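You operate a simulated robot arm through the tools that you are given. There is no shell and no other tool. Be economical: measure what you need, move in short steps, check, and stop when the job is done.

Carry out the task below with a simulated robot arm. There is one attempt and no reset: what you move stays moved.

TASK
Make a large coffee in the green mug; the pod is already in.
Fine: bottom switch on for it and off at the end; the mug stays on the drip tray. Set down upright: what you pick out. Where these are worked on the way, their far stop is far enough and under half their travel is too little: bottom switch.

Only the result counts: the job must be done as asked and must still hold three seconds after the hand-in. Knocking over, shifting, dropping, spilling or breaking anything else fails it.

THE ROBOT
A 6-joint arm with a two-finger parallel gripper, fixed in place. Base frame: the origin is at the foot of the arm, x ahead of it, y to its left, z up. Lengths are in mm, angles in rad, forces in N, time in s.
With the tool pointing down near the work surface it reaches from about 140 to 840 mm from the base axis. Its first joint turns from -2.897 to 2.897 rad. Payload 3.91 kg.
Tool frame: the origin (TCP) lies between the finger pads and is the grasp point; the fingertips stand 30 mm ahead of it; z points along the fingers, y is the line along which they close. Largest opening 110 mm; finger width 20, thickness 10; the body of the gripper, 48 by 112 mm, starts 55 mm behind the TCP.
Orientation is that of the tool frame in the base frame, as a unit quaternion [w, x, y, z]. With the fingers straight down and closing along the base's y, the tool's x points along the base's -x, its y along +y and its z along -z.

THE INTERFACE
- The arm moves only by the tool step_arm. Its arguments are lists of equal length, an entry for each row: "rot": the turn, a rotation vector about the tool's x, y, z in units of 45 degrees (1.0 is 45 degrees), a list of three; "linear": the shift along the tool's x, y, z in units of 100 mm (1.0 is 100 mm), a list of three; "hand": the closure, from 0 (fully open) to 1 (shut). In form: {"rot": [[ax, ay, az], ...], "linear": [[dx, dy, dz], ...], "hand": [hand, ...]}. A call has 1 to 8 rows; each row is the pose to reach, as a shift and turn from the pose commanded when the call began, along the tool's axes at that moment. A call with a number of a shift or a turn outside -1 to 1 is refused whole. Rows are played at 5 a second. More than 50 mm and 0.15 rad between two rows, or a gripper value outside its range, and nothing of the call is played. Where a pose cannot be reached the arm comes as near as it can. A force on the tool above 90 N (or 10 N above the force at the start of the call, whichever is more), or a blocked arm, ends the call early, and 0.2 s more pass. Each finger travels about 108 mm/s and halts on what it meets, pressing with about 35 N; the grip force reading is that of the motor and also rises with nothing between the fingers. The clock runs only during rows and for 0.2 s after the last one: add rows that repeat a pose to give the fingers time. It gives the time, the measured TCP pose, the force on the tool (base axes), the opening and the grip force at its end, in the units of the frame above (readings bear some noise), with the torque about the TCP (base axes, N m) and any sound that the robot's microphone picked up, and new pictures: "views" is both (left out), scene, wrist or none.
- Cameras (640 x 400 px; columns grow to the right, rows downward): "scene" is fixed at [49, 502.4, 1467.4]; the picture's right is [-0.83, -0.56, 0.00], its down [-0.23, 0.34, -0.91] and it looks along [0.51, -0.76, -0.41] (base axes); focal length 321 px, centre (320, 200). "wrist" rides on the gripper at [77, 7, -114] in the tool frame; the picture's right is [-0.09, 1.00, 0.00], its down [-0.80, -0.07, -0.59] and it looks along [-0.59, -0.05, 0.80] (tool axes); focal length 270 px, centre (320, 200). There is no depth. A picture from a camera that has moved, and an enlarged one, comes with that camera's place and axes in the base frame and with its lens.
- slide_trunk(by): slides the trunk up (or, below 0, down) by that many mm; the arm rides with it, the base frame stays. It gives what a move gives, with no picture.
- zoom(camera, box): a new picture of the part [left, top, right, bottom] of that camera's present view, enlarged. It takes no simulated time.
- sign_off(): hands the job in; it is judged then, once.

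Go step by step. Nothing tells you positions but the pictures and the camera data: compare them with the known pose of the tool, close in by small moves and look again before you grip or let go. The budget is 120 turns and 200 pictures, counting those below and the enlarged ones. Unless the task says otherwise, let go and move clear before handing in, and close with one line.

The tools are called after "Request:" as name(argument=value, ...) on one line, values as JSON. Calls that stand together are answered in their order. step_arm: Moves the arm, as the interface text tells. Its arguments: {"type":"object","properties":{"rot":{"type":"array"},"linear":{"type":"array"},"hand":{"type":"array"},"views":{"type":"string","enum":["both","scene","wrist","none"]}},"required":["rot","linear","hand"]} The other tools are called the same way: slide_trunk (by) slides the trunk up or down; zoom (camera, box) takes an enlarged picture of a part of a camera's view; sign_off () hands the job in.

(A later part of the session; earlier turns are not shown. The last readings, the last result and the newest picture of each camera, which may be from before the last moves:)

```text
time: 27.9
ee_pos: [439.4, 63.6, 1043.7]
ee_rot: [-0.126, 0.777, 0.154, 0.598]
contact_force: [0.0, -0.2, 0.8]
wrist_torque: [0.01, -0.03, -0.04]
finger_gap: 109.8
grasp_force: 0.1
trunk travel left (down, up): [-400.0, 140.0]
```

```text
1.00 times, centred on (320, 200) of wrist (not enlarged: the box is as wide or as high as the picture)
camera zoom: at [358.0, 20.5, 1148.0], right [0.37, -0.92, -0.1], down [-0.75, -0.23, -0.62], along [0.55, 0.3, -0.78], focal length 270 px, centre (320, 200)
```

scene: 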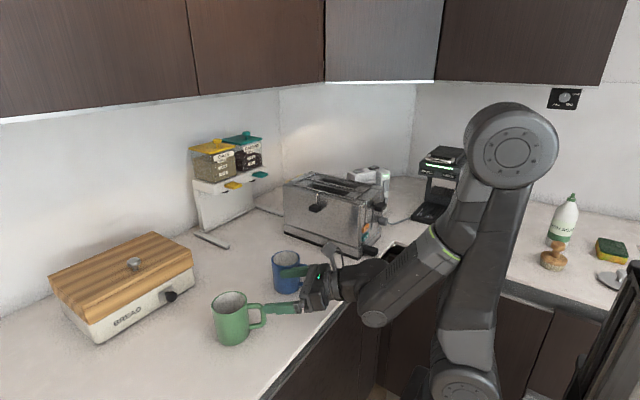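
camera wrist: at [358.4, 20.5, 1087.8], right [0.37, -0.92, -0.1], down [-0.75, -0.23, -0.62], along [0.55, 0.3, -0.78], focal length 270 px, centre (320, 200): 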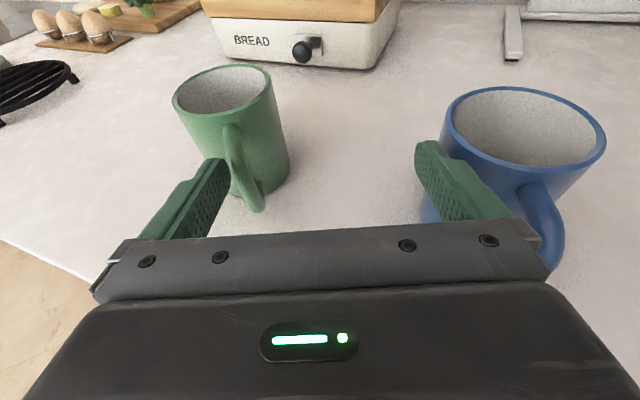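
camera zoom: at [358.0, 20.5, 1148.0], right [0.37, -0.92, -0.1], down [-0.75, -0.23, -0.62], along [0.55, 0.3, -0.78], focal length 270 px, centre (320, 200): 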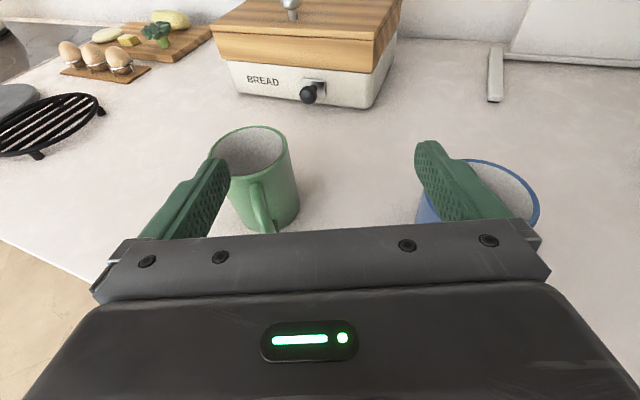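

The blue mug hasn't moved. The green one was nudged slightly and is still upright at about (506, 164), with its handle now pointing back along yaw 38°. I'll line up with that yaw up high, then come down with the trunk.

Request:
step_arm(rot=[[0.08, 0, -0.02], [0.16, 0, -0.042], [0.24, 0, -0.063], [0.322, 0, -0.085]], linear=[[0.17, -0.11, 0], [0.34, -0.22, -0.01], [0.5, -0.33, -0.02], [0.673, -0.446, -0.02]], hand=[0, 0, 0, 0], views="both")

```text
time: 28.9
ee_pos: [434.6, 109.4, 1111.9]
ee_rot: [-0.204, 0.749, 0.256, 0.576]
contact_force: [0.3, 1.2, -0.2]
wrist_torque: [-0.03, 0.0, 0.03]
finger_gap: 109.9
grasp_force: 0.0
trunk travel left (down, up): [-400.0, 140.0]
camera wrist: at [366.7, 47.2, 1215.4], right [0.6, -0.8, -0.1], down [-0.66, -0.42, -0.62], along [0.46, 0.44, -0.78], focal length 270 px, centre (320, 200)
```

scene: 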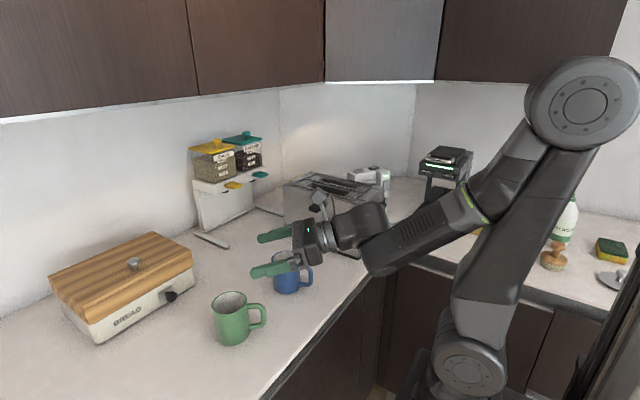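
wrist: 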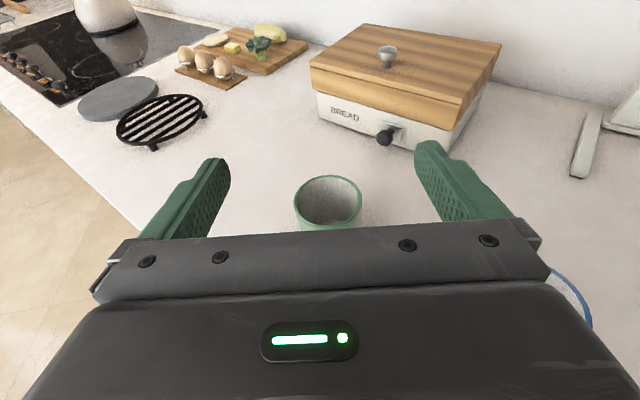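

The mug is well centred: 88 mm ahead with about 1 mm lateral error. I'll lower the trunk in two stages, watching the counter edge.

Request:
slide_trunk(by=-90)

Request:
zoom(camera="scene", box=[180, 180, 500, 380])

```text
time: 30.2
ee_pos: [433.5, 109.5, 1022.0]
ee_rot: [-0.203, 0.75, 0.255, 0.576]
contact_force: [0.6, 0.6, 0.0]
wrist_torque: [0.01, -0.01, 0.0]
finger_gap: 109.9
grasp_force: 0.0
trunk travel left (down, up): [-310.0, 230.0]
```

```text
2.00 times, centred on (340, 280) of scene
camera zoom: at [49.0, 502.4, 1467.4], right [-0.83, -0.56, 0.0], down [-0.23, 0.34, -0.91], along [0.51, -0.76, -0.41], focal length 641 px, centre (280, 40)
```

zoom: 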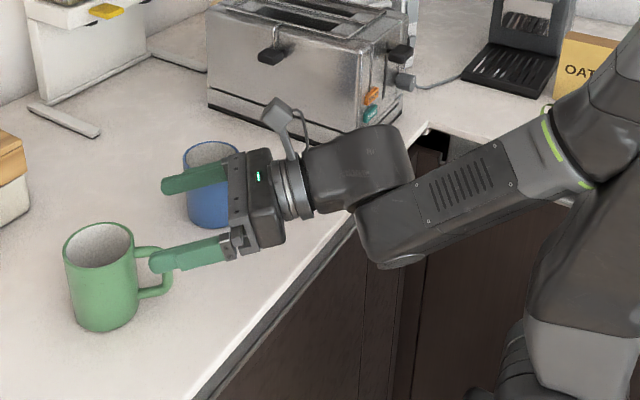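

The forearm end sits low, near the counter edge. I'll pitch down to 20° and grip a little higher, at z of about 972, to keep clearance.

Request:
step_arm(rot=[[0, -0.06, 0], [0, -0.12, 0]], linear=[[0, 0, 0], [0, 0, 0]], hand=[0, 0], views="none")

Request:
slide_trunk(by=-50)

Request:
zoom(camera="scene", box=[180, 180, 500, 380])

Request:
zoom(camera="wrist", box=[0, 0, 640, 400])

```text
time: 30.8
ee_pos: [433.9, 110.1, 1020.9]
ee_rot: [-0.19, 0.776, 0.264, 0.54]
contact_force: [1.0, -0.3, -0.2]
wrist_torque: [0.0, 0.02, -0.01]
finger_gap: 110.3
grasp_force: 0.1
trunk travel left (down, up): [-310.0, 230.0]
```

```text
time: 31.7
ee_pos: [433.5, 109.5, 971.7]
ee_rot: [-0.191, 0.776, 0.264, 0.54]
contact_force: [-0.6, 0.7, 0.0]
wrist_torque: [0.02, 0.01, 0.02]
finger_gap: 110.1
grasp_force: 0.0
trunk travel left (down, up): [-260.0, 280.0]
```

```text
2.00 times, centred on (340, 280) of scene
camera zoom: at [49.0, 502.4, 1467.4], right [-0.83, -0.56, 0.0], down [-0.23, 0.34, -0.91], along [0.51, -0.76, -0.41], focal length 641 px, centre (280, 40)
```

zoom: 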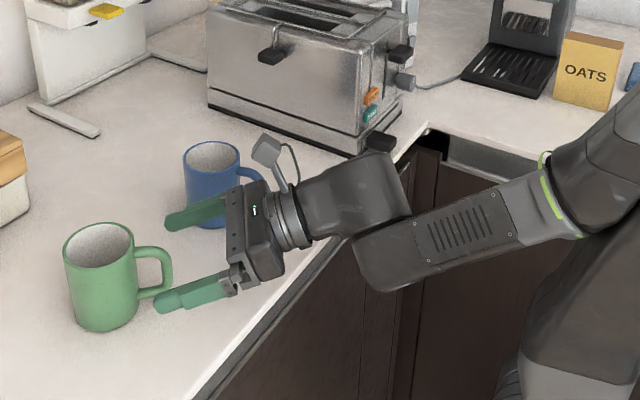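

```text
1.00 times, centred on (320, 200) of wrist (not enlarged: the box is as wide or as high as the picture)
camera zoom: at [374.4, 53.6, 1083.1], right [0.59, -0.8, -0.09], down [-0.7, -0.45, -0.55], along [0.4, 0.39, -0.83], focal length 270 px, centre (320, 200)
```

zoom: 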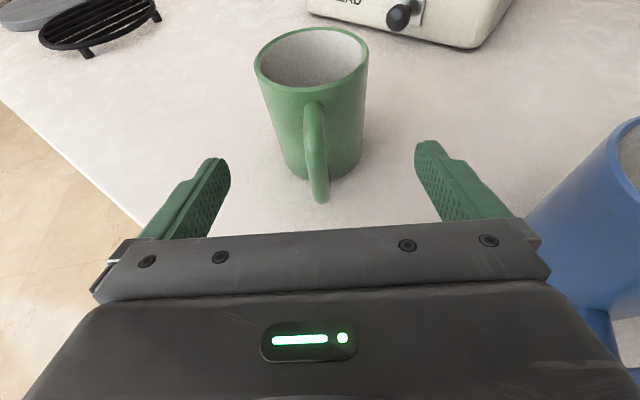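

The handle points straight at the palm. I'll add 5° of pitch for forearm clearance and advance 50 mm with the fingers open, then look.

Request:
step_arm(rot=[[0, -0.055, 0], [0, -0.11, 0], [0, -0.11, 0]], linear=[[0.057, -0.005, 0.157], [0.114, -0.01, 0.313], [0.171, -0.015, 0.47]], hand=[0, 0, 0], views="wrist")

Request:
zoom(camera="scene", box=[180, 180, 500, 380])

```text
time: 32.5
ee_pos: [471.7, 141.8, 970.9]
ee_rot: [-0.18, 0.798, 0.272, 0.507]
contact_force: [0.0, 0.5, 0.2]
wrist_torque: [0.02, -0.02, 0.0]
finger_gap: 110.0
grasp_force: 0.1
trunk travel left (down, up): [-260.0, 280.0]
camera wrist: at [420.2, 91.2, 1089.3], right [0.58, -0.81, -0.09], down [-0.74, -0.48, -0.47], along [0.34, 0.34, -0.88], focal length 270 px, centre (320, 200)
```

wrist: 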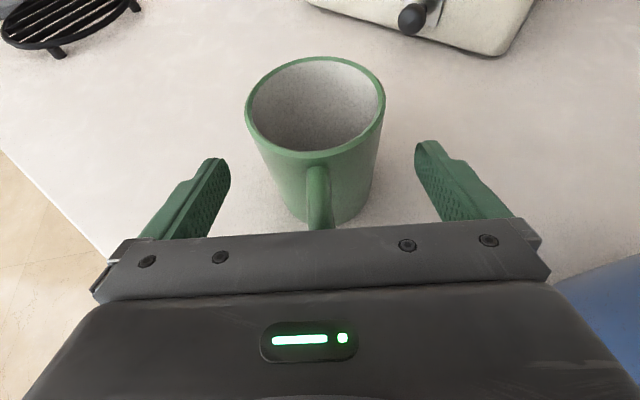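

```text
2.00 times, centred on (340, 280) of scene
camera zoom: at [49.0, 502.4, 1467.4], right [-0.83, -0.56, 0.0], down [-0.23, 0.34, -0.91], along [0.51, -0.76, -0.41], focal length 641 px, centre (280, 40)
```

zoom: 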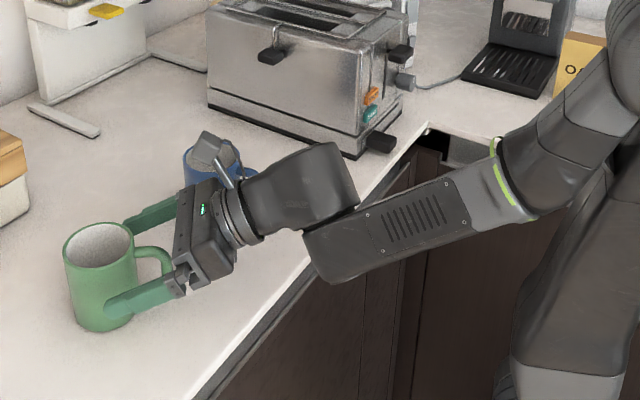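

The mug is 40 mm ahead and centred. I'll advance the last 22 mm and then close.

Request:
step_arm(rot=[[0, 0, 0], [0, 0, 0], [0, 0, 0]], linear=[[0.046, 0.01, 0.1], [0.093, 0.02, 0.2], [0.093, 0.02, 0.2]], hand=[0, 0, 0], views="wrist")

Request:
zoom(camera="scene", box=[180, 180, 500, 380])

```text
time: 33.3
ee_pos: [489.9, 154.0, 969.9]
ee_rot: [-0.179, 0.798, 0.271, 0.507]
contact_force: [0.2, 0.2, -0.8]
wrist_torque: [-0.02, 0.01, -0.03]
finger_gap: 109.9
grasp_force: 0.3
trunk travel left (down, up): [-260.0, 280.0]
camera wrist: at [439.2, 104.5, 1089.0], right [0.58, -0.81, -0.09], down [-0.74, -0.48, -0.47], along [0.34, 0.34, -0.88], focal length 270 px, centre (320, 200)
```

wrist: 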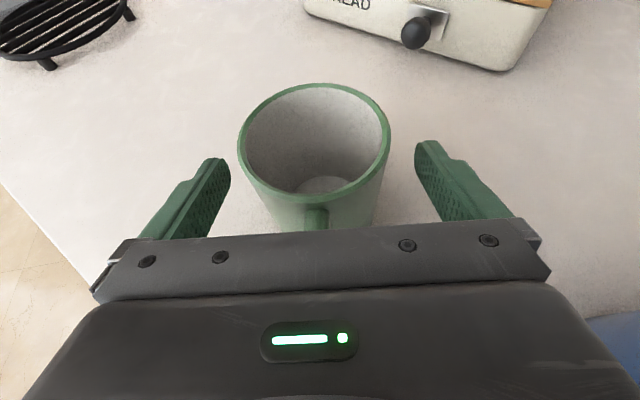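

```text
2.00 times, centred on (340, 280) of scene
camera zoom: at [49.0, 502.4, 1467.4], right [-0.83, -0.56, 0.0], down [-0.23, 0.34, -0.91], along [0.51, -0.76, -0.41], focal length 641 px, centre (280, 40)
```

zoom: 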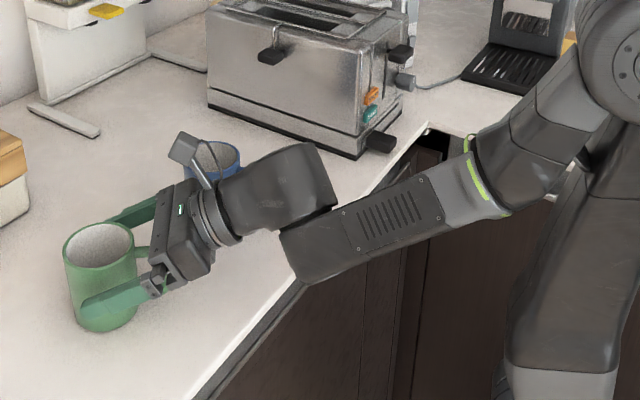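

The mug sits between the pads with nothing touching. Closing now.

Request:
step_arm(rot=[[0, 0, 0], [0, 0, 0], [0, 0, 0], [0, 0, 0], [0, 0, 0]], linear=[[0, 0, 0], [0, 0, 0], [0, 0, 0], [0, 0, 0], [0, 0, 0]], hand=[0.15, 0.25, 0.35, 0.5, 0.6], views="wrist")

```text
time: 34.5
ee_pos: [490.3, 155.5, 971.3]
ee_rot: [-0.179, 0.798, 0.273, 0.506]
contact_force: [0.0, 1.3, 1.5]
wrist_torque: [-0.03, -0.08, 0.05]
finger_gap: 72.4
grasp_force: 34.6
trunk travel left (down, up): [-260.0, 280.0]
camera wrist: at [438.8, 104.6, 1089.3], right [0.58, -0.81, -0.09], down [-0.74, -0.48, -0.47], along [0.34, 0.34, -0.88], focal length 270 px, centre (320, 200)
```

wrist: 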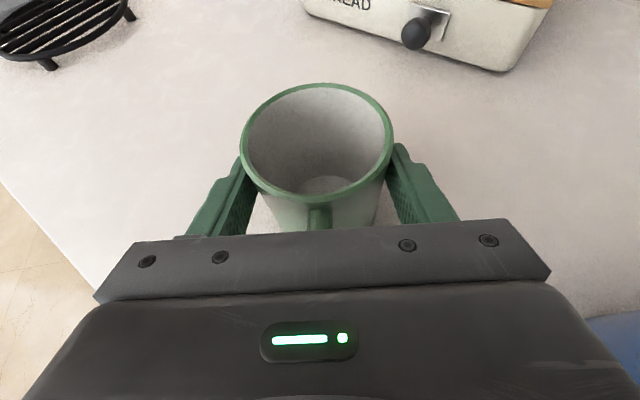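

The grip holds at 72 mm. I'll lift straight up with the trunk.

Request:
slide_trunk(by=20)

Request:
slide_trunk(by=220)

Request:
zoom(camera="scene", box=[0, 0, 640, 400])

Request:
zoom(camera="wrist", box=[0, 0, 640, 400])

```text
time: 35.2
ee_pos: [489.6, 155.4, 990.6]
ee_rot: [-0.18, 0.798, 0.272, 0.507]
contact_force: [0.1, 0.9, -3.7]
wrist_torque: [-0.01, 0.01, 0.03]
finger_gap: 72.5
grasp_force: 34.7
trunk travel left (down, up): [-280.0, 260.0]
```

```text
time: 37.5
ee_pos: [490.2, 154.7, 1209.7]
ee_rot: [-0.179, 0.799, 0.272, 0.506]
contact_force: [0.1, 0.1, -3.2]
wrist_torque: [-0.04, 0.03, -0.01]
finger_gap: 72.4
grasp_force: 35.1
trunk travel left (down, up): [-500.0, 40.0]
```

```text
1.00 times, centred on (320, 200) of scene (not enlarged: the box is as wide or as high as the picture)
camera zoom: at [49.0, 502.4, 1467.4], right [-0.83, -0.56, 0.0], down [-0.23, 0.34, -0.91], along [0.51, -0.76, -0.41], focal length 321 px, centre (320, 200)
```

zoom: 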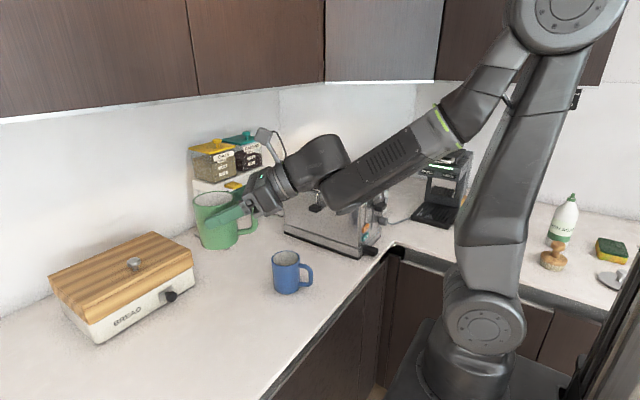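

```text
1.00 times, centred on (320, 200) of wrist (not enlarged: the box is as wide or as high as the picture)
camera zoom: at [439.2, 104.5, 1329.0], right [0.58, -0.81, -0.09], down [-0.74, -0.48, -0.47], along [0.34, 0.34, -0.88], focal length 270 px, centre (320, 200)
```

zoom: 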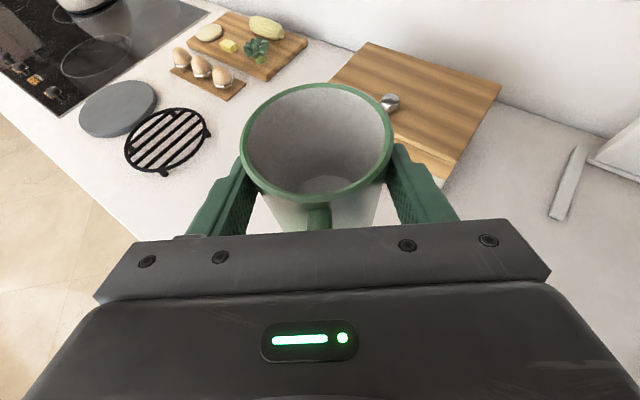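

The mug is held upright. I'll swing it round to the machine at z = 1210, above the toaster, yawing gradually to -90° and staying at a radius that reaches.

Request:
step_arm(rot=[[-0.093, 0, 0.043], [-0.185, 0, 0.086], [-0.278, 0, 0.13], [-0.37, 0, 0.173], [-0.463, 0, 0.216]], linear=[[-0.077, 0.2, -0.165], [-0.154, 0.4, -0.33], [-0.231, 0.6, -0.494], [-0.308, 0.8, -0.659], [-0.385, 1, -0.824]], hand=[0.6, 0.6, 0.6, 0.6, 0.6], views="none")

Request:
step_arm(rot=[[-0.093, 0, 0.043], [-0.185, 0, 0.086], [-0.278, 0, 0.13], [-0.37, 0, 0.173], [-0.463, 0, 0.216]], linear=[[-0.039, 0.193, -0.084], [-0.079, 0.385, -0.168], [-0.118, 0.578, -0.253], [-0.158, 0.77, -0.337], [-0.197, 0.963, -0.421]], hand=[0.6, 0.6, 0.6, 0.6, 0.6], views="scene")

```text
time: 38.7
ee_pos: [479.3, 18.8, 1208.9]
ee_rot: [-0.074, 0.838, 0.108, 0.53]
contact_force: [1.1, -0.6, -3.3]
wrist_torque: [0.01, 0.02, -0.01]
finger_gap: 72.4
grasp_force: 35.4
trunk travel left (down, up): [-500.0, 40.0]
```

```text
time: 39.9
ee_pos: [456.6, -116.5, 1212.3]
ee_rot: [0.028, 0.844, -0.057, 0.533]
contact_force: [-0.4, -0.2, -2.7]
wrist_torque: [0.02, 0.06, -0.02]
finger_gap: 72.3
grasp_force: 35.0
out of reach, approached as far as the arm can: row 3, 4, 5
trunk travel left (down, up): [-500.0, 40.0]
```

scene: 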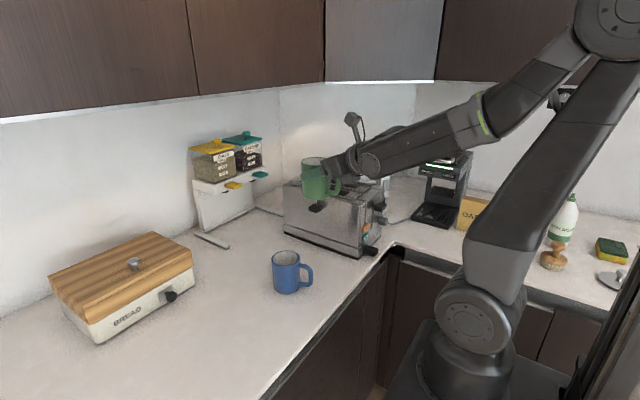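

There was a small reach deviation but the mug is steady. I'll continue at a slightly larger radius.

Request:
step_arm(rot=[[-0.093, 0, 0.043], [-0.185, 0, 0.086], [-0.278, 0, 0.13], [-0.37, 0, 0.173], [-0.463, 0, 0.216]], linear=[[-0.006, 0.193, -0.012], [-0.011, 0.387, -0.024], [-0.017, 0.58, -0.036], [-0.022, 0.774, -0.048], [-0.028, 0.968, -0.06]], hand=[0.6, 0.6, 0.6, 0.6, 0.6], views="scene")

```text
time: 41.1
ee_pos: [409.4, -267.9, 1216.1]
ee_rot: [0.127, 0.818, -0.22, 0.516]
contact_force: [-0.3, -0.4, -2.5]
wrist_torque: [0.02, 0.03, -0.03]
finger_gap: 72.2
grasp_force: 35.3
out of reach, approached as far as the arm can: row 1, 2, 3, 4, 5
trunk travel left (down, up): [-500.0, 40.0]
```

scene: 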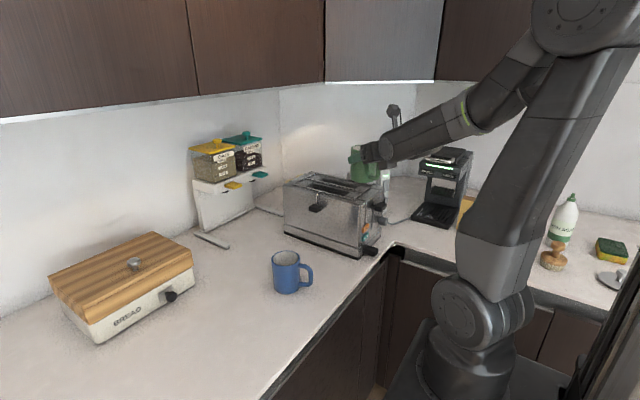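

It keeps running into the inner radius limit of about 490, so I'll re-sync the command with the measured pose and stay further out.

Request:
step_arm(rot=[[0, 0, 0], [0, 0, 0], [0, 0, 0]], linear=[[0.04, 0.33, 0.085], [0.08, 0.66, 0.17], [0.127, 1, 0.272]], hand=[0.6, 0.6, 0.6], views="scene")

```text
time: 41.9
ee_pos: [381.4, -369.6, 1215.5]
ee_rot: [0.14, 0.815, -0.227, 0.514]
contact_force: [0.8, -1.0, -3.0]
wrist_torque: [0.01, 0.04, 0.01]
finger_gap: 72.3
grasp_force: 35.7
trunk travel left (down, up): [-500.0, 40.0]
```

scene: 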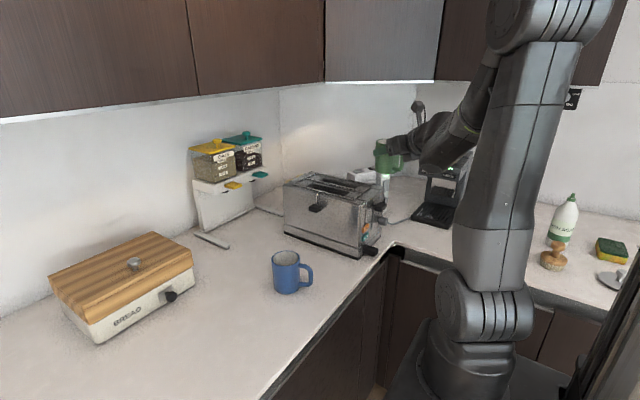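

The command is in sync. I'll complete the yaw to -90° in two calls while moving in front of the machine.

Request:
step_arm(rot=[[-0.121, 0, 0.056], [-0.242, 0, 0.113], [-0.362, 0, 0.169], [-0.483, 0, 0.226], [-0.604, 0, 0.282]], linear=[[-0.014, 0.137, -0.031], [-0.029, 0.274, -0.062], [-0.043, 0.412, -0.092], [-0.057, 0.549, -0.123], [-0.072, 0.686, -0.154]], hand=[0.6, 0.6, 0.6, 0.6, 0.6], views="none")

Request:
step_arm(rot=[[-0.117, 0, 0.054], [-0.234, 0, 0.109], [-0.35, 0, 0.163], [-0.467, 0, 0.218], [-0.584, 0, 0.272]], linear=[[0.03, 0.119, 0.064], [0.06, 0.239, 0.129], [0.09, 0.358, 0.193], [0.12, 0.478, 0.257], [0.15, 0.597, 0.322]], hand=[0.6, 0.6, 0.6, 0.6, 0.6], views="both")

```text
time: 43.1
ee_pos: [307.1, -437.2, 1221.0]
ee_rot: [0.232, 0.756, -0.384, 0.477]
contact_force: [-1.0, -0.6, -3.2]
wrist_torque: [0.02, 0.01, 0.01]
finger_gap: 72.6
grasp_force: 35.3
out of reach, approached as far as the arm can: row 3, 4, 5
trunk travel left (down, up): [-500.0, 40.0]
```

```text
time: 44.3
ee_pos: [266.8, -501.7, 1223.3]
ee_rot: [0.307, 0.672, -0.553, 0.384]
contact_force: [5.9, 0.6, -0.7]
wrist_torque: [-0.02, 0.26, -0.31]
finger_gap: 72.4
grasp_force: 35.2
out of reach, approached as far as the arm can: row 1, 2, 3, 4, 5
trunk travel left (down, up): [-500.0, 40.0]
camera wrist: at [247.5, -447.3, 1349.1], right [-0.98, -0.15, -0.09], down [-0.11, 0.92, -0.38], along [0.14, -0.36, -0.92], focal length 270 px, centre (320, 200)
```

scene: 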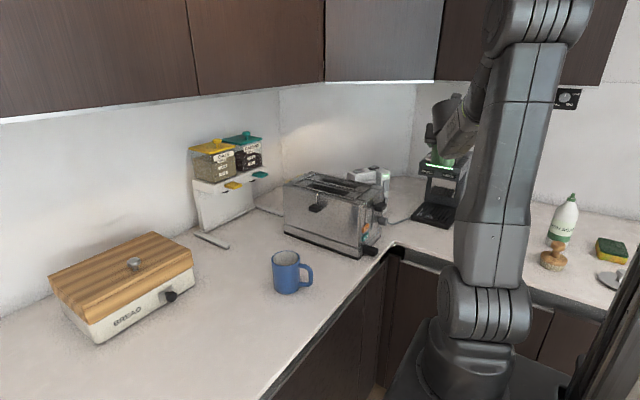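
wrist: 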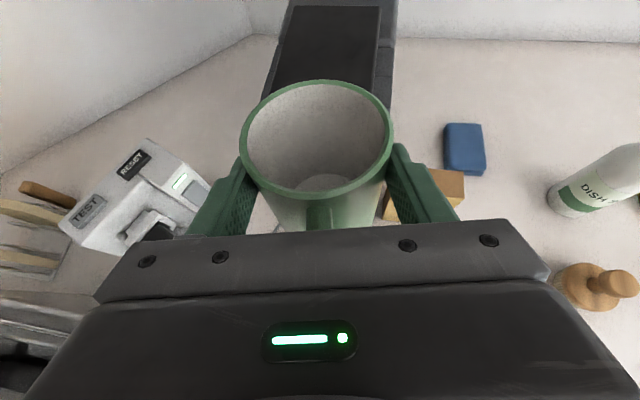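

The arm can't yaw further than roughly its own azimuth here. A -60° approach lies within range and still fits under the head, so I'll set yaw -60° and pitch 25° in front of the machine.

Request:
step_arm(rot=[[0.089, 0.032, -0.051], [0.178, 0.065, -0.103], [0.267, 0.097, -0.154], [0.356, 0.13, -0.206], [0.356, 0.13, -0.206]], linear=[[-0.018, 0.118, 0.031], [-0.035, 0.235, 0.061], [-0.053, 0.353, 0.092], [-0.071, 0.47, 0.123], [-0.071, 0.47, 0.123]], hand=[0.6, 0.6, 0.6, 0.6, 0.6], views="both")

```text
time: 45.5
ee_pos: [226.1, -516.4, 1216.0]
ee_rot: [0.275, 0.735, -0.408, 0.467]
contact_force: [0.2, 0.1, -3.4]
wrist_torque: [0.01, 0.04, 0.01]
finger_gap: 72.2
grasp_force: 34.9
out of reach, approached as far as the arm can: row 1, 2, 3, 4
trunk travel left (down, up): [-500.0, 40.0]
camera wrist: at [185.9, -457.1, 1333.9], right [-0.87, -0.48, -0.06], down [-0.4, 0.78, -0.49], along [0.28, -0.4, -0.87], focal length 270 px, centre (320, 200)
```

scene: 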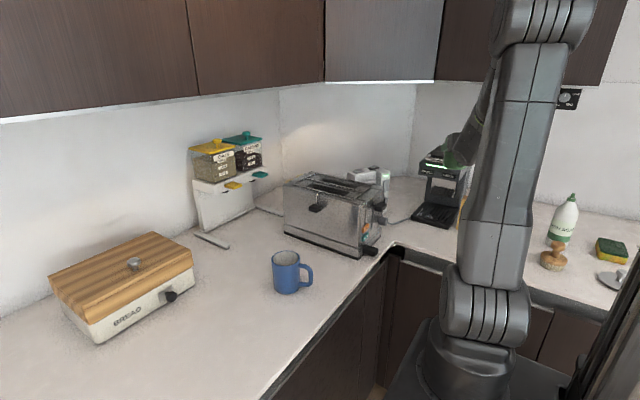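
wrist: 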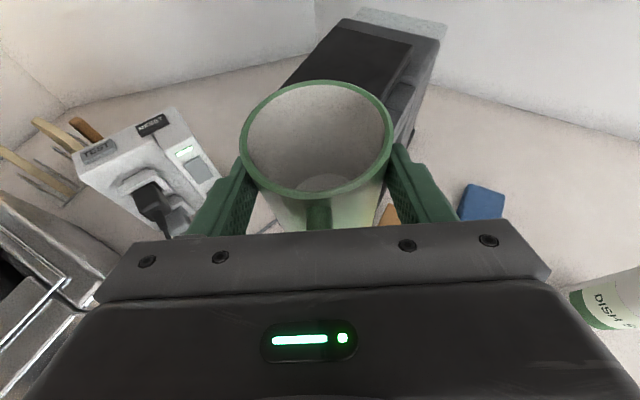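

The pose is good. I'll lower by trunk in front of the machine and then look.

Request:
slide_trunk(by=-200)

Request:
zoom(camera="scene", box=[380, 120, 540, 240])

Request:
zoom(camera="wrist", box=[0, 0, 640, 400])

```text
time: 47.7
ee_pos: [227.2, -516.5, 1015.8]
ee_rot: [0.276, 0.734, -0.409, 0.467]
contact_force: [0.6, 0.0, -3.4]
wrist_torque: [0.01, 0.0, -0.01]
finger_gap: 72.7
grasp_force: 34.9
trunk travel left (down, up): [-300.0, 240.0]
```

```text
3.33 times, centred on (460, 180) of scene
camera zoom: at [49.0, 502.4, 1467.4], right [-0.83, -0.56, 0.0], down [-0.23, 0.34, -0.91], along [0.51, -0.76, -0.41], focal length 1069 px, centre (-147, 267)
```

zoom: 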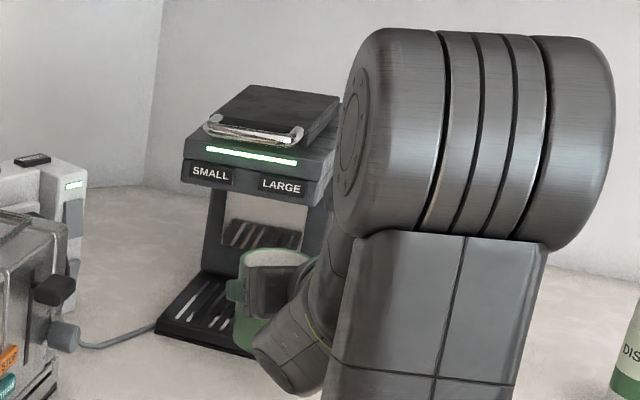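

```text
1.00 times, centred on (320, 200) of wrist (not enlarged: the box is as wide or as high as the picture)
camera zoom: at [185.6, -457.3, 1133.9], right [-0.87, -0.48, -0.06], down [-0.4, 0.78, -0.49], along [0.28, -0.4, -0.87], focal length 270 px, centre (320, 200)
```

zoom: 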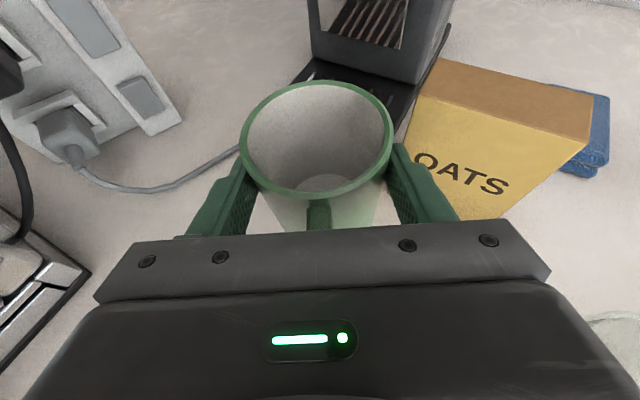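

The OATS box corner is at about (204, -615) with its top at 1022, so I'll enter with yaw -63° aiming the mug at (304, -642). That leaves about 20 mm. First I'll line up at the entry height.

Request:
step_arm(rot=[[-0.035, 0, 0.017], [-0.07, 0, 0.033], [-0.07, 0, 0.033]], linear=[[-0.015, -0.05, 0.12], [-0.031, -0.101, 0.24], [-0.031, -0.101, 0.24]], hand=[0.6, 0.6, 0.6], views="wrist")

Request:
zoom(camera="scene", box=[380, 120, 540, 240])

```text
time: 48.5
ee_pos: [245.5, -530.4, 1002.6]
ee_rot: [0.289, 0.722, -0.43, 0.459]
contact_force: [0.1, 0.1, -2.9]
wrist_torque: [0.03, 0.04, 0.0]
finger_gap: 72.6
grasp_force: 34.4
trunk travel left (down, up): [-300.0, 240.0]
camera wrist: at [209.2, -467.6, 1120.8], right [-0.9, -0.43, -0.06], down [-0.35, 0.8, -0.49], along [0.25, -0.42, -0.87], focal length 270 px, centre (320, 200)
```

wrist: 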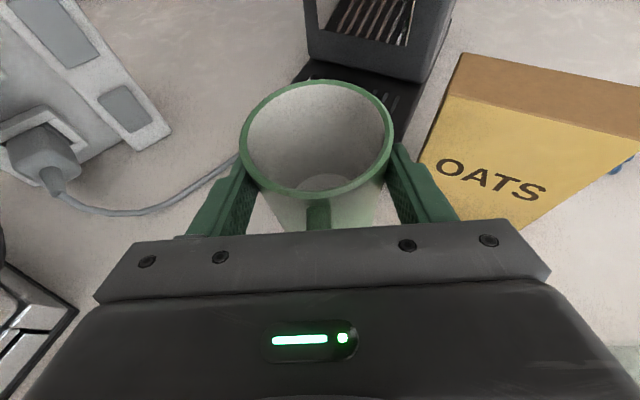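

```text
3.33 times, centred on (460, 180) of scene
camera zoom: at [49.0, 502.4, 1467.4], right [-0.83, -0.56, 0.0], down [-0.23, 0.34, -0.91], along [0.51, -0.76, -0.41], focal length 1069 px, centre (-147, 267)
```

zoom: 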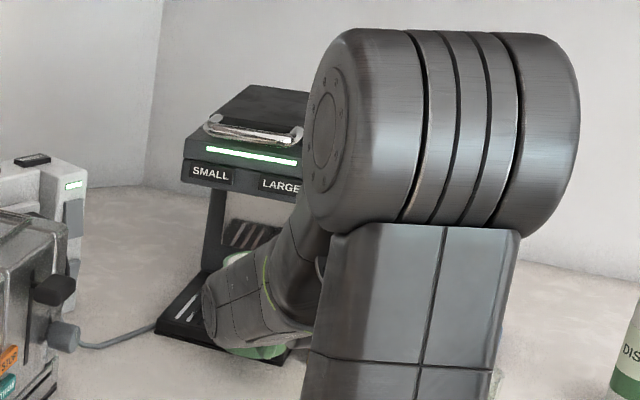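

The column front is at y of about -740 and x 232–366, which confirms the tray centre. I'll advance 60 mm and check.

Request:
step_arm(rot=[[0, 0, 0], [0, 0, 0], [0, 0, 0]], linear=[[0.083, 0, 0.182], [0.165, 0, 0.364], [0.248, 0, 0.546]], hand=[0.6, 0.6, 0.6], views="both")

```text
time: 49.3
ee_pos: [273.4, -583.4, 1002.7]
ee_rot: [0.289, 0.722, -0.432, 0.457]
contact_force: [-0.1, -0.8, -3.8]
wrist_torque: [0.02, -0.03, 0.01]
finger_gap: 72.5
grasp_force: 35.1
trunk travel left (down, up): [-300.0, 240.0]
camera wrist: at [236.1, -520.7, 1121.4], right [-0.9, -0.43, -0.06], down [-0.35, 0.8, -0.49], along [0.25, -0.42, -0.87], focal length 270 px, centre (320, 200)
```

scene: 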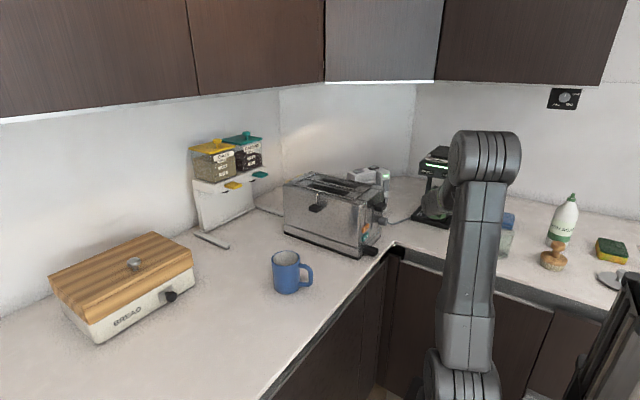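
wrist: 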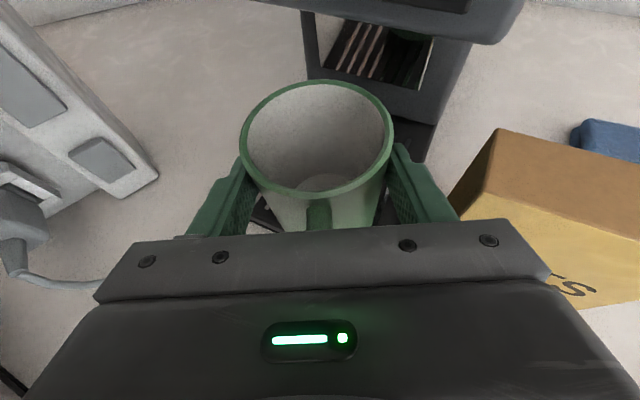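

Box corner refined to (205, -597). I'll bias slightly to +x and a bit shallower, aiming the mug at (307, -637) for a gap of about 17 mm.

Request:
step_arm(rot=[[0, 0, 0], [0, 0, 0], [0, 0, 0], [0, 0, 0]], linear=[[0.0, -0.056, 0.0], [0.063, -0.056, 0.14], [0.127, -0.056, 0.28], [0.19, -0.056, 0.419]], hand=[0.6, 0.6, 0.6, 0.6], views="both")

Request:
zoom(camera="scene", box=[400, 130, 500, 240])

```text
time: 50.3
ee_pos: [299.1, -621.1, 1004.2]
ee_rot: [0.29, 0.721, -0.431, 0.459]
contact_force: [-0.5, -0.3, -3.0]
wrist_torque: [0.01, -0.01, -0.01]
finger_gap: 72.4
grasp_force: 35.2
trunk travel left (down, up): [-300.0, 240.0]
camera wrist: at [262.5, -559.1, 1121.6], right [-0.9, -0.43, -0.06], down [-0.35, 0.8, -0.49], along [0.26, -0.42, -0.87], focal length 270 px, centre (320, 200)
```

scene: 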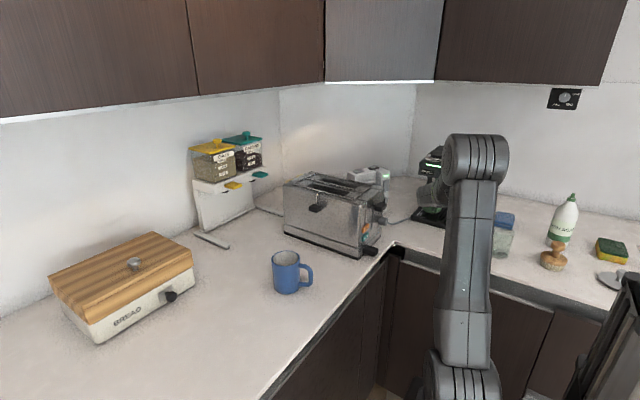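
wrist: 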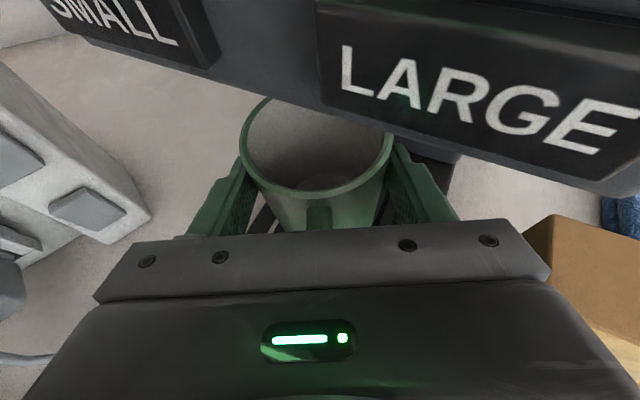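

```text
3.64 times, centred on (450, 185) of scene
camera zoom: at [49.0, 502.4, 1467.4], right [-0.83, -0.56, 0.0], down [-0.23, 0.34, -0.91], along [0.51, -0.76, -0.41], focal length 1166 px, centre (-153, 254)
```

zoom: 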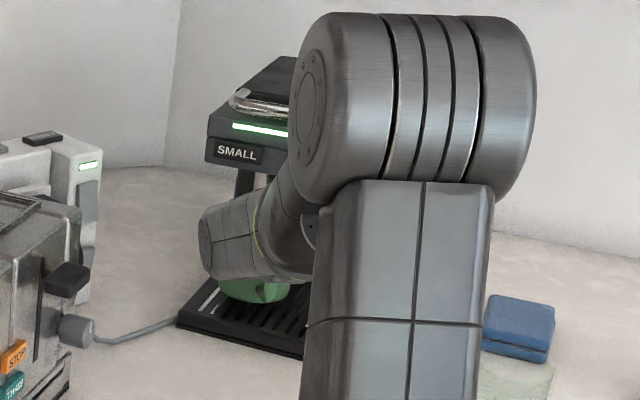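

The mug is partly under the head. I'll go 10 mm deeper along -y, since both the camera-to-button gap and the box gap allow it.

Request:
step_arm(rot=[[0, 0, 0], [0, 0, 0]], linear=[[0.018, 0.022, 0.04], [0.037, 0.045, 0.081]], hand=[0.6, 0.6], views="wrist")

```text
time: 50.9
ee_pos: [299.6, -628.4, 1004.3]
ee_rot: [0.29, 0.721, -0.43, 0.46]
contact_force: [-0.8, 13.7, -3.1]
wrist_torque: [-1.95, -0.2, -0.49]
finger_gap: 72.4
grasp_force: 35.2
trunk travel left (down, up): [-300.0, 240.0]
camera wrist: at [262.3, -566.5, 1121.9], right [-0.9, -0.43, -0.06], down [-0.35, 0.8, -0.49], along [0.26, -0.42, -0.87], focal length 270 px, centre (320, 200)
```

wrist: 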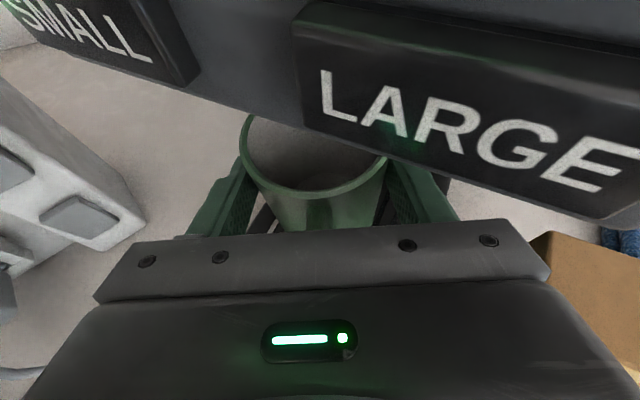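

The camera housing touched the head's upper lip (13 N, at z of about 1146), so I'll back off 8 mm.

Request:
step_arm(rot=[[0, 0, 0], [0, 0, 0]], linear=[[-0.018, -0.005, -0.04], [-0.037, -0.01, -0.082]], hand=[0.6, 0.6], views="none")

Request:
slide_trunk(by=-8)

```text
time: 51.5
ee_pos: [295.7, -623.4, 1001.7]
ee_rot: [0.29, 0.721, -0.431, 0.459]
contact_force: [-0.2, 0.2, -2.8]
wrist_torque: [0.03, 0.02, 0.03]
finger_gap: 72.2
grasp_force: 35.2
trunk travel left (down, up): [-300.0, 240.0]
```

```text
time: 52.1
ee_pos: [295.6, -624.2, 995.0]
ee_rot: [0.29, 0.721, -0.431, 0.459]
contact_force: [-0.5, -0.2, -2.9]
wrist_torque: [0.02, 0.01, 0.02]
finger_gap: 72.5
grasp_force: 35.3
trunk travel left (down, up): [-292.0, 248.0]
```

Request:
slide_trunk(by=-4)

Request:
slide_trunk(by=-3)

```text
time: 52.6
ee_pos: [295.6, -622.7, 991.1]
ee_rot: [0.289, 0.721, -0.431, 0.459]
contact_force: [0.0, -0.1, -3.4]
wrist_torque: [0.05, -0.01, -0.02]
finger_gap: 72.4
grasp_force: 35.1
trunk travel left (down, up): [-288.0, 252.0]
```

```text
time: 53.1
ee_pos: [296.5, -621.9, 989.7]
ee_rot: [0.29, 0.72, -0.43, 0.46]
contact_force: [-0.2, -1.4, 7.4]
wrist_torque: [-0.04, -0.27, -0.03]
finger_gap: 72.8
grasp_force: 35.4
trunk travel left (down, up): [-285.0, 255.0]
```

The mug is resting on the tray. I'll open gently to about 92 mm.

Request:
step_arm(rot=[[0, 0, 0], [0, 0, 0], [0, 0, 0], [0, 0, 0]], linear=[[0, 0, 0], [0, 0, 0], [0, 0, 0], [0, 0, 0]], hand=[0.33, 0.28, 0.2, 0.16], views="wrist")

```text
time: 54.1
ee_pos: [296.2, -622.0, 987.9]
ee_rot: [0.289, 0.721, -0.431, 0.458]
contact_force: [0.0, -0.8, -0.4]
wrist_torque: [0.02, 0.0, -0.01]
finger_gap: 92.3
grasp_force: 0.1
trunk travel left (down, up): [-285.0, 255.0]
camera wrist: at [258.5, -560.1, 1106.2], right [-0.9, -0.43, -0.06], down [-0.35, 0.8, -0.49], along [0.25, -0.42, -0.87], focal length 270 px, centre (320, 200)
```

wrist: 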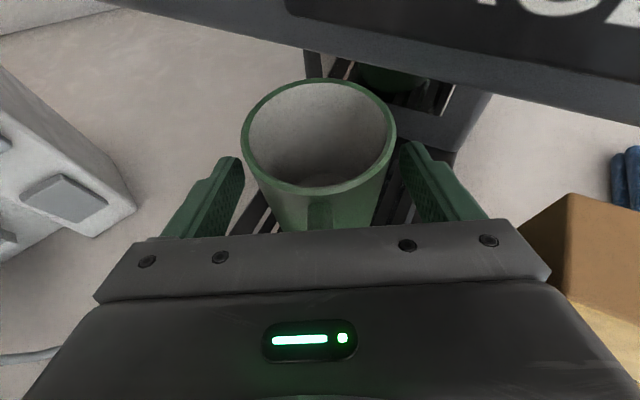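

Released. I'll retreat straight back 90 mm and look under the head.

Request:
step_arm(rot=[[0, 0, 0], [0, 0, 0], [0, 0, 0], [0, 0, 0]], linear=[[-0.093, 0, -0.205], [-0.186, 0, -0.41], [-0.279, 0, -0.614], [-0.372, 0, -0.819]], hand=[0.16, 0.16, 0.16, 0.16], views="wrist")

Request:
zoom(camera="scene", box=[380, 120, 540, 240])

```text
time: 55.1
ee_pos: [254.2, -543.0, 987.8]
ee_rot: [0.29, 0.721, -0.432, 0.458]
contact_force: [-0.5, -0.4, -0.7]
wrist_torque: [-0.02, 0.01, 0.0]
finger_gap: 92.4
grasp_force: 0.1
trunk travel left (down, up): [-285.0, 255.0]
camera wrist: at [216.8, -480.4, 1106.4], right [-0.9, -0.43, -0.06], down [-0.35, 0.8, -0.49], along [0.26, -0.42, -0.87], focal length 270 px, centre (320, 200)
```

wrist: 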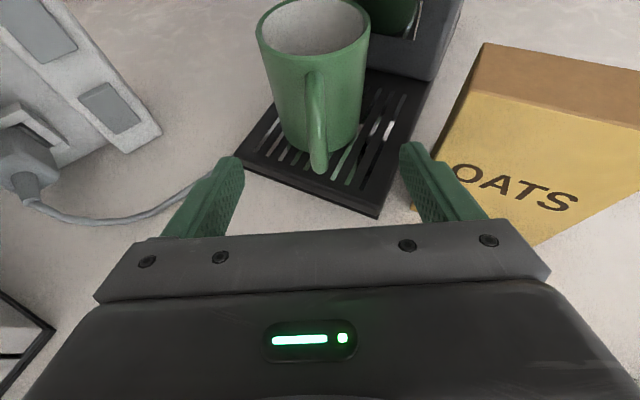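

```text
3.33 times, centred on (460, 180) of scene
camera zoom: at [49.0, 502.4, 1467.4], right [-0.83, -0.56, 0.0], down [-0.23, 0.34, -0.91], along [0.51, -0.76, -0.41], focal length 1069 px, centre (-147, 267)
```

zoom: 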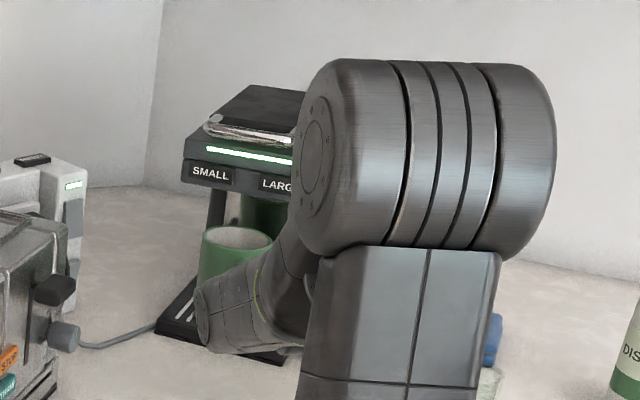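

The mug stands on the tray at about (303, -638); the tray centre is (294, -660). I'll nudge it gently about 16 mm towards the centre with closed fingertips on its front wall beside the handle. First I'll close and line up.

Request:
step_arm(rot=[[0, 0, 0], [0, 0, 0], [0, 0, 0], [0, 0, 0], [0, 0, 0], [0, 0, 0], [0, 0, 0]], linear=[[0, 0, -0.1], [0, 0, -0.1], [0, 0, -0.1], [0, -0.22, 0], [0.047, -0.446, 0.105], [0.12, -0.48, 0.27], [0.196, -0.5, 0.432]], hand=[0.4, 0.7, 1, 1, 1, 1, 1], views="none")

Request:
slide_trunk(by=-15)

Request:
zoom(camera="wrist", box=[0, 0, 640, 400])

```text
time: 56.7
ee_pos: [298.2, -578.0, 989.8]
ee_rot: [0.278, 0.726, -0.425, 0.464]
contact_force: [-0.1, 1.2, -1.3]
wrist_torque: [0.03, 0.03, -0.02]
finger_gap: 0.0
grasp_force: 34.8
out of reach, approached as far as the arm can: row 4, 5, 6, 7
trunk travel left (down, up): [-285.0, 255.0]
```

```text
time: 57.3
ee_pos: [298.3, -577.7, 975.2]
ee_rot: [0.278, 0.726, -0.425, 0.464]
contact_force: [-0.9, 0.4, 0.2]
wrist_torque: [-0.03, 0.0, 0.05]
finger_gap: 0.0
grasp_force: 35.5
trunk travel left (down, up): [-270.0, 270.0]
```

```text
1.00 times, centred on (320, 200) of wrist (not enlarged: the box is as wide or as high as the picture)
camera zoom: at [258.2, -518.0, 1093.9], right [-0.89, -0.45, -0.07], down [-0.36, 0.8, -0.48], along [0.27, -0.4, -0.87], focal length 270 px, centre (320, 200)
```

zoom: 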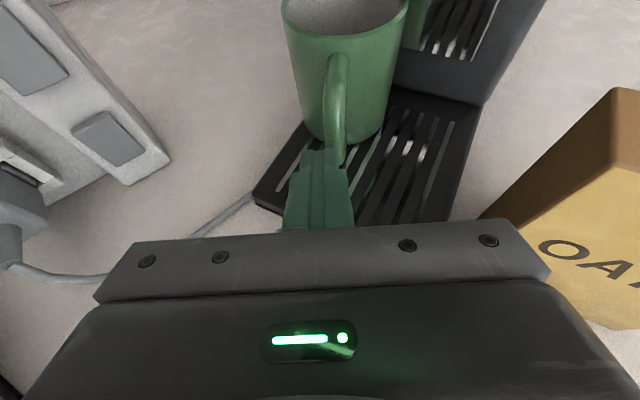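

The reach limit steered the arm again and it seems to have pushed the mug. I'll look closely.

Request:
zoom(camera="wrist", box=[220, 0, 520, 230])

Request:
zoom(camera="scene", box=[400, 130, 500, 240])

```text
1.74 times, centred on (370, 115) of wrist
camera zoom: at [258.2, -518.0, 1093.9], right [-0.89, -0.45, -0.07], down [-0.36, 0.8, -0.48], along [0.27, -0.4, -0.87], focal length 470 px, centre (233, 348)
```

zoom: 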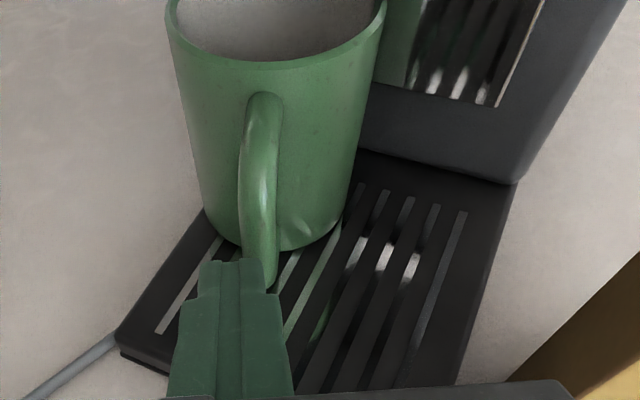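

```text
3.64 times, centred on (450, 185) of scene
camera zoom: at [49.0, 502.4, 1467.4], right [-0.83, -0.56, 0.0], down [-0.23, 0.34, -0.91], along [0.51, -0.76, -0.41], focal length 1166 px, centre (-153, 254)
```

zoom: 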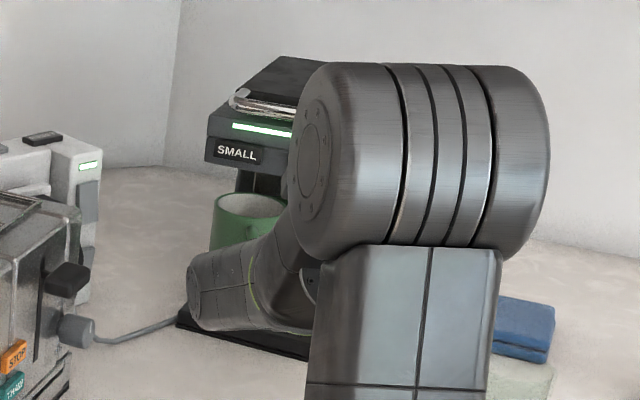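

The mug slid to the rear-left of the tray, at about (338, -700), still upright but slightly overhanging the edge. I'll back off, open a little and plan to draw it back by its handle.

Request:
step_arm(rot=[[0, 0, 0], [0, 0, 0], [0, 0, 0], [0, 0, 0], [0, 0, 0]], linear=[[-0.083, 0, -0.182], [-0.166, 0, -0.364], [-0.207, 0, -0.455], [-0.207, 0, -0.455], [-0.207, 0, -0.455]], hand=[1, 1, 0.8, 0.6, 0.5], views="wrist")

Request:
zoom(camera="wrist", box=[200, 0, 460, 240])

```text
time: 58.5
ee_pos: [273.0, -534.1, 974.7]
ee_rot: [0.276, 0.726, -0.425, 0.464]
contact_force: [0.6, 0.3, -0.1]
wrist_torque: [-0.01, -0.01, -0.03]
finger_gap: 55.1
grasp_force: 0.0
trunk travel left (down, up): [-270.0, 270.0]
camera wrist: at [233.2, -474.4, 1093.5], right [-0.89, -0.45, -0.07], down [-0.37, 0.8, -0.48], along [0.28, -0.4, -0.87], focal length 270 px, centre (320, 200)
```

wrist: 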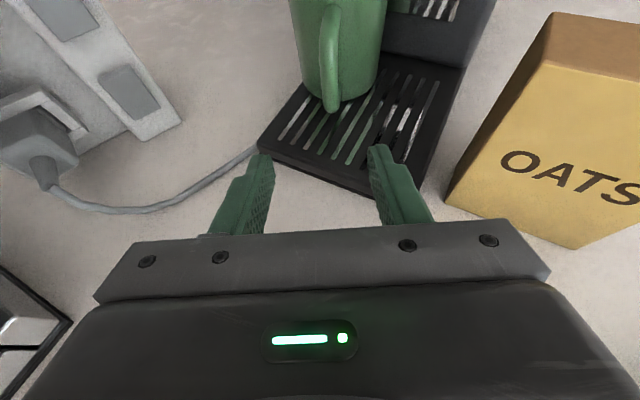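

```text
1.67 times, centred on (330, 120) of wrist
camera zoom: at [233.2, -474.4, 1093.5], right [-0.89, -0.45, -0.07], down [-0.37, 0.8, -0.48], along [0.28, -0.4, -0.87], focal length 450 px, centre (303, 333)
```

zoom: 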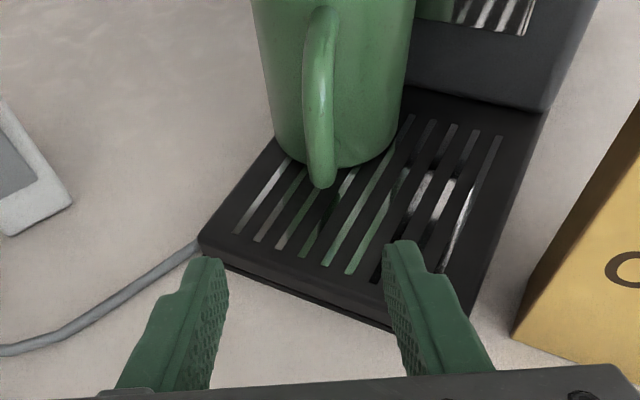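

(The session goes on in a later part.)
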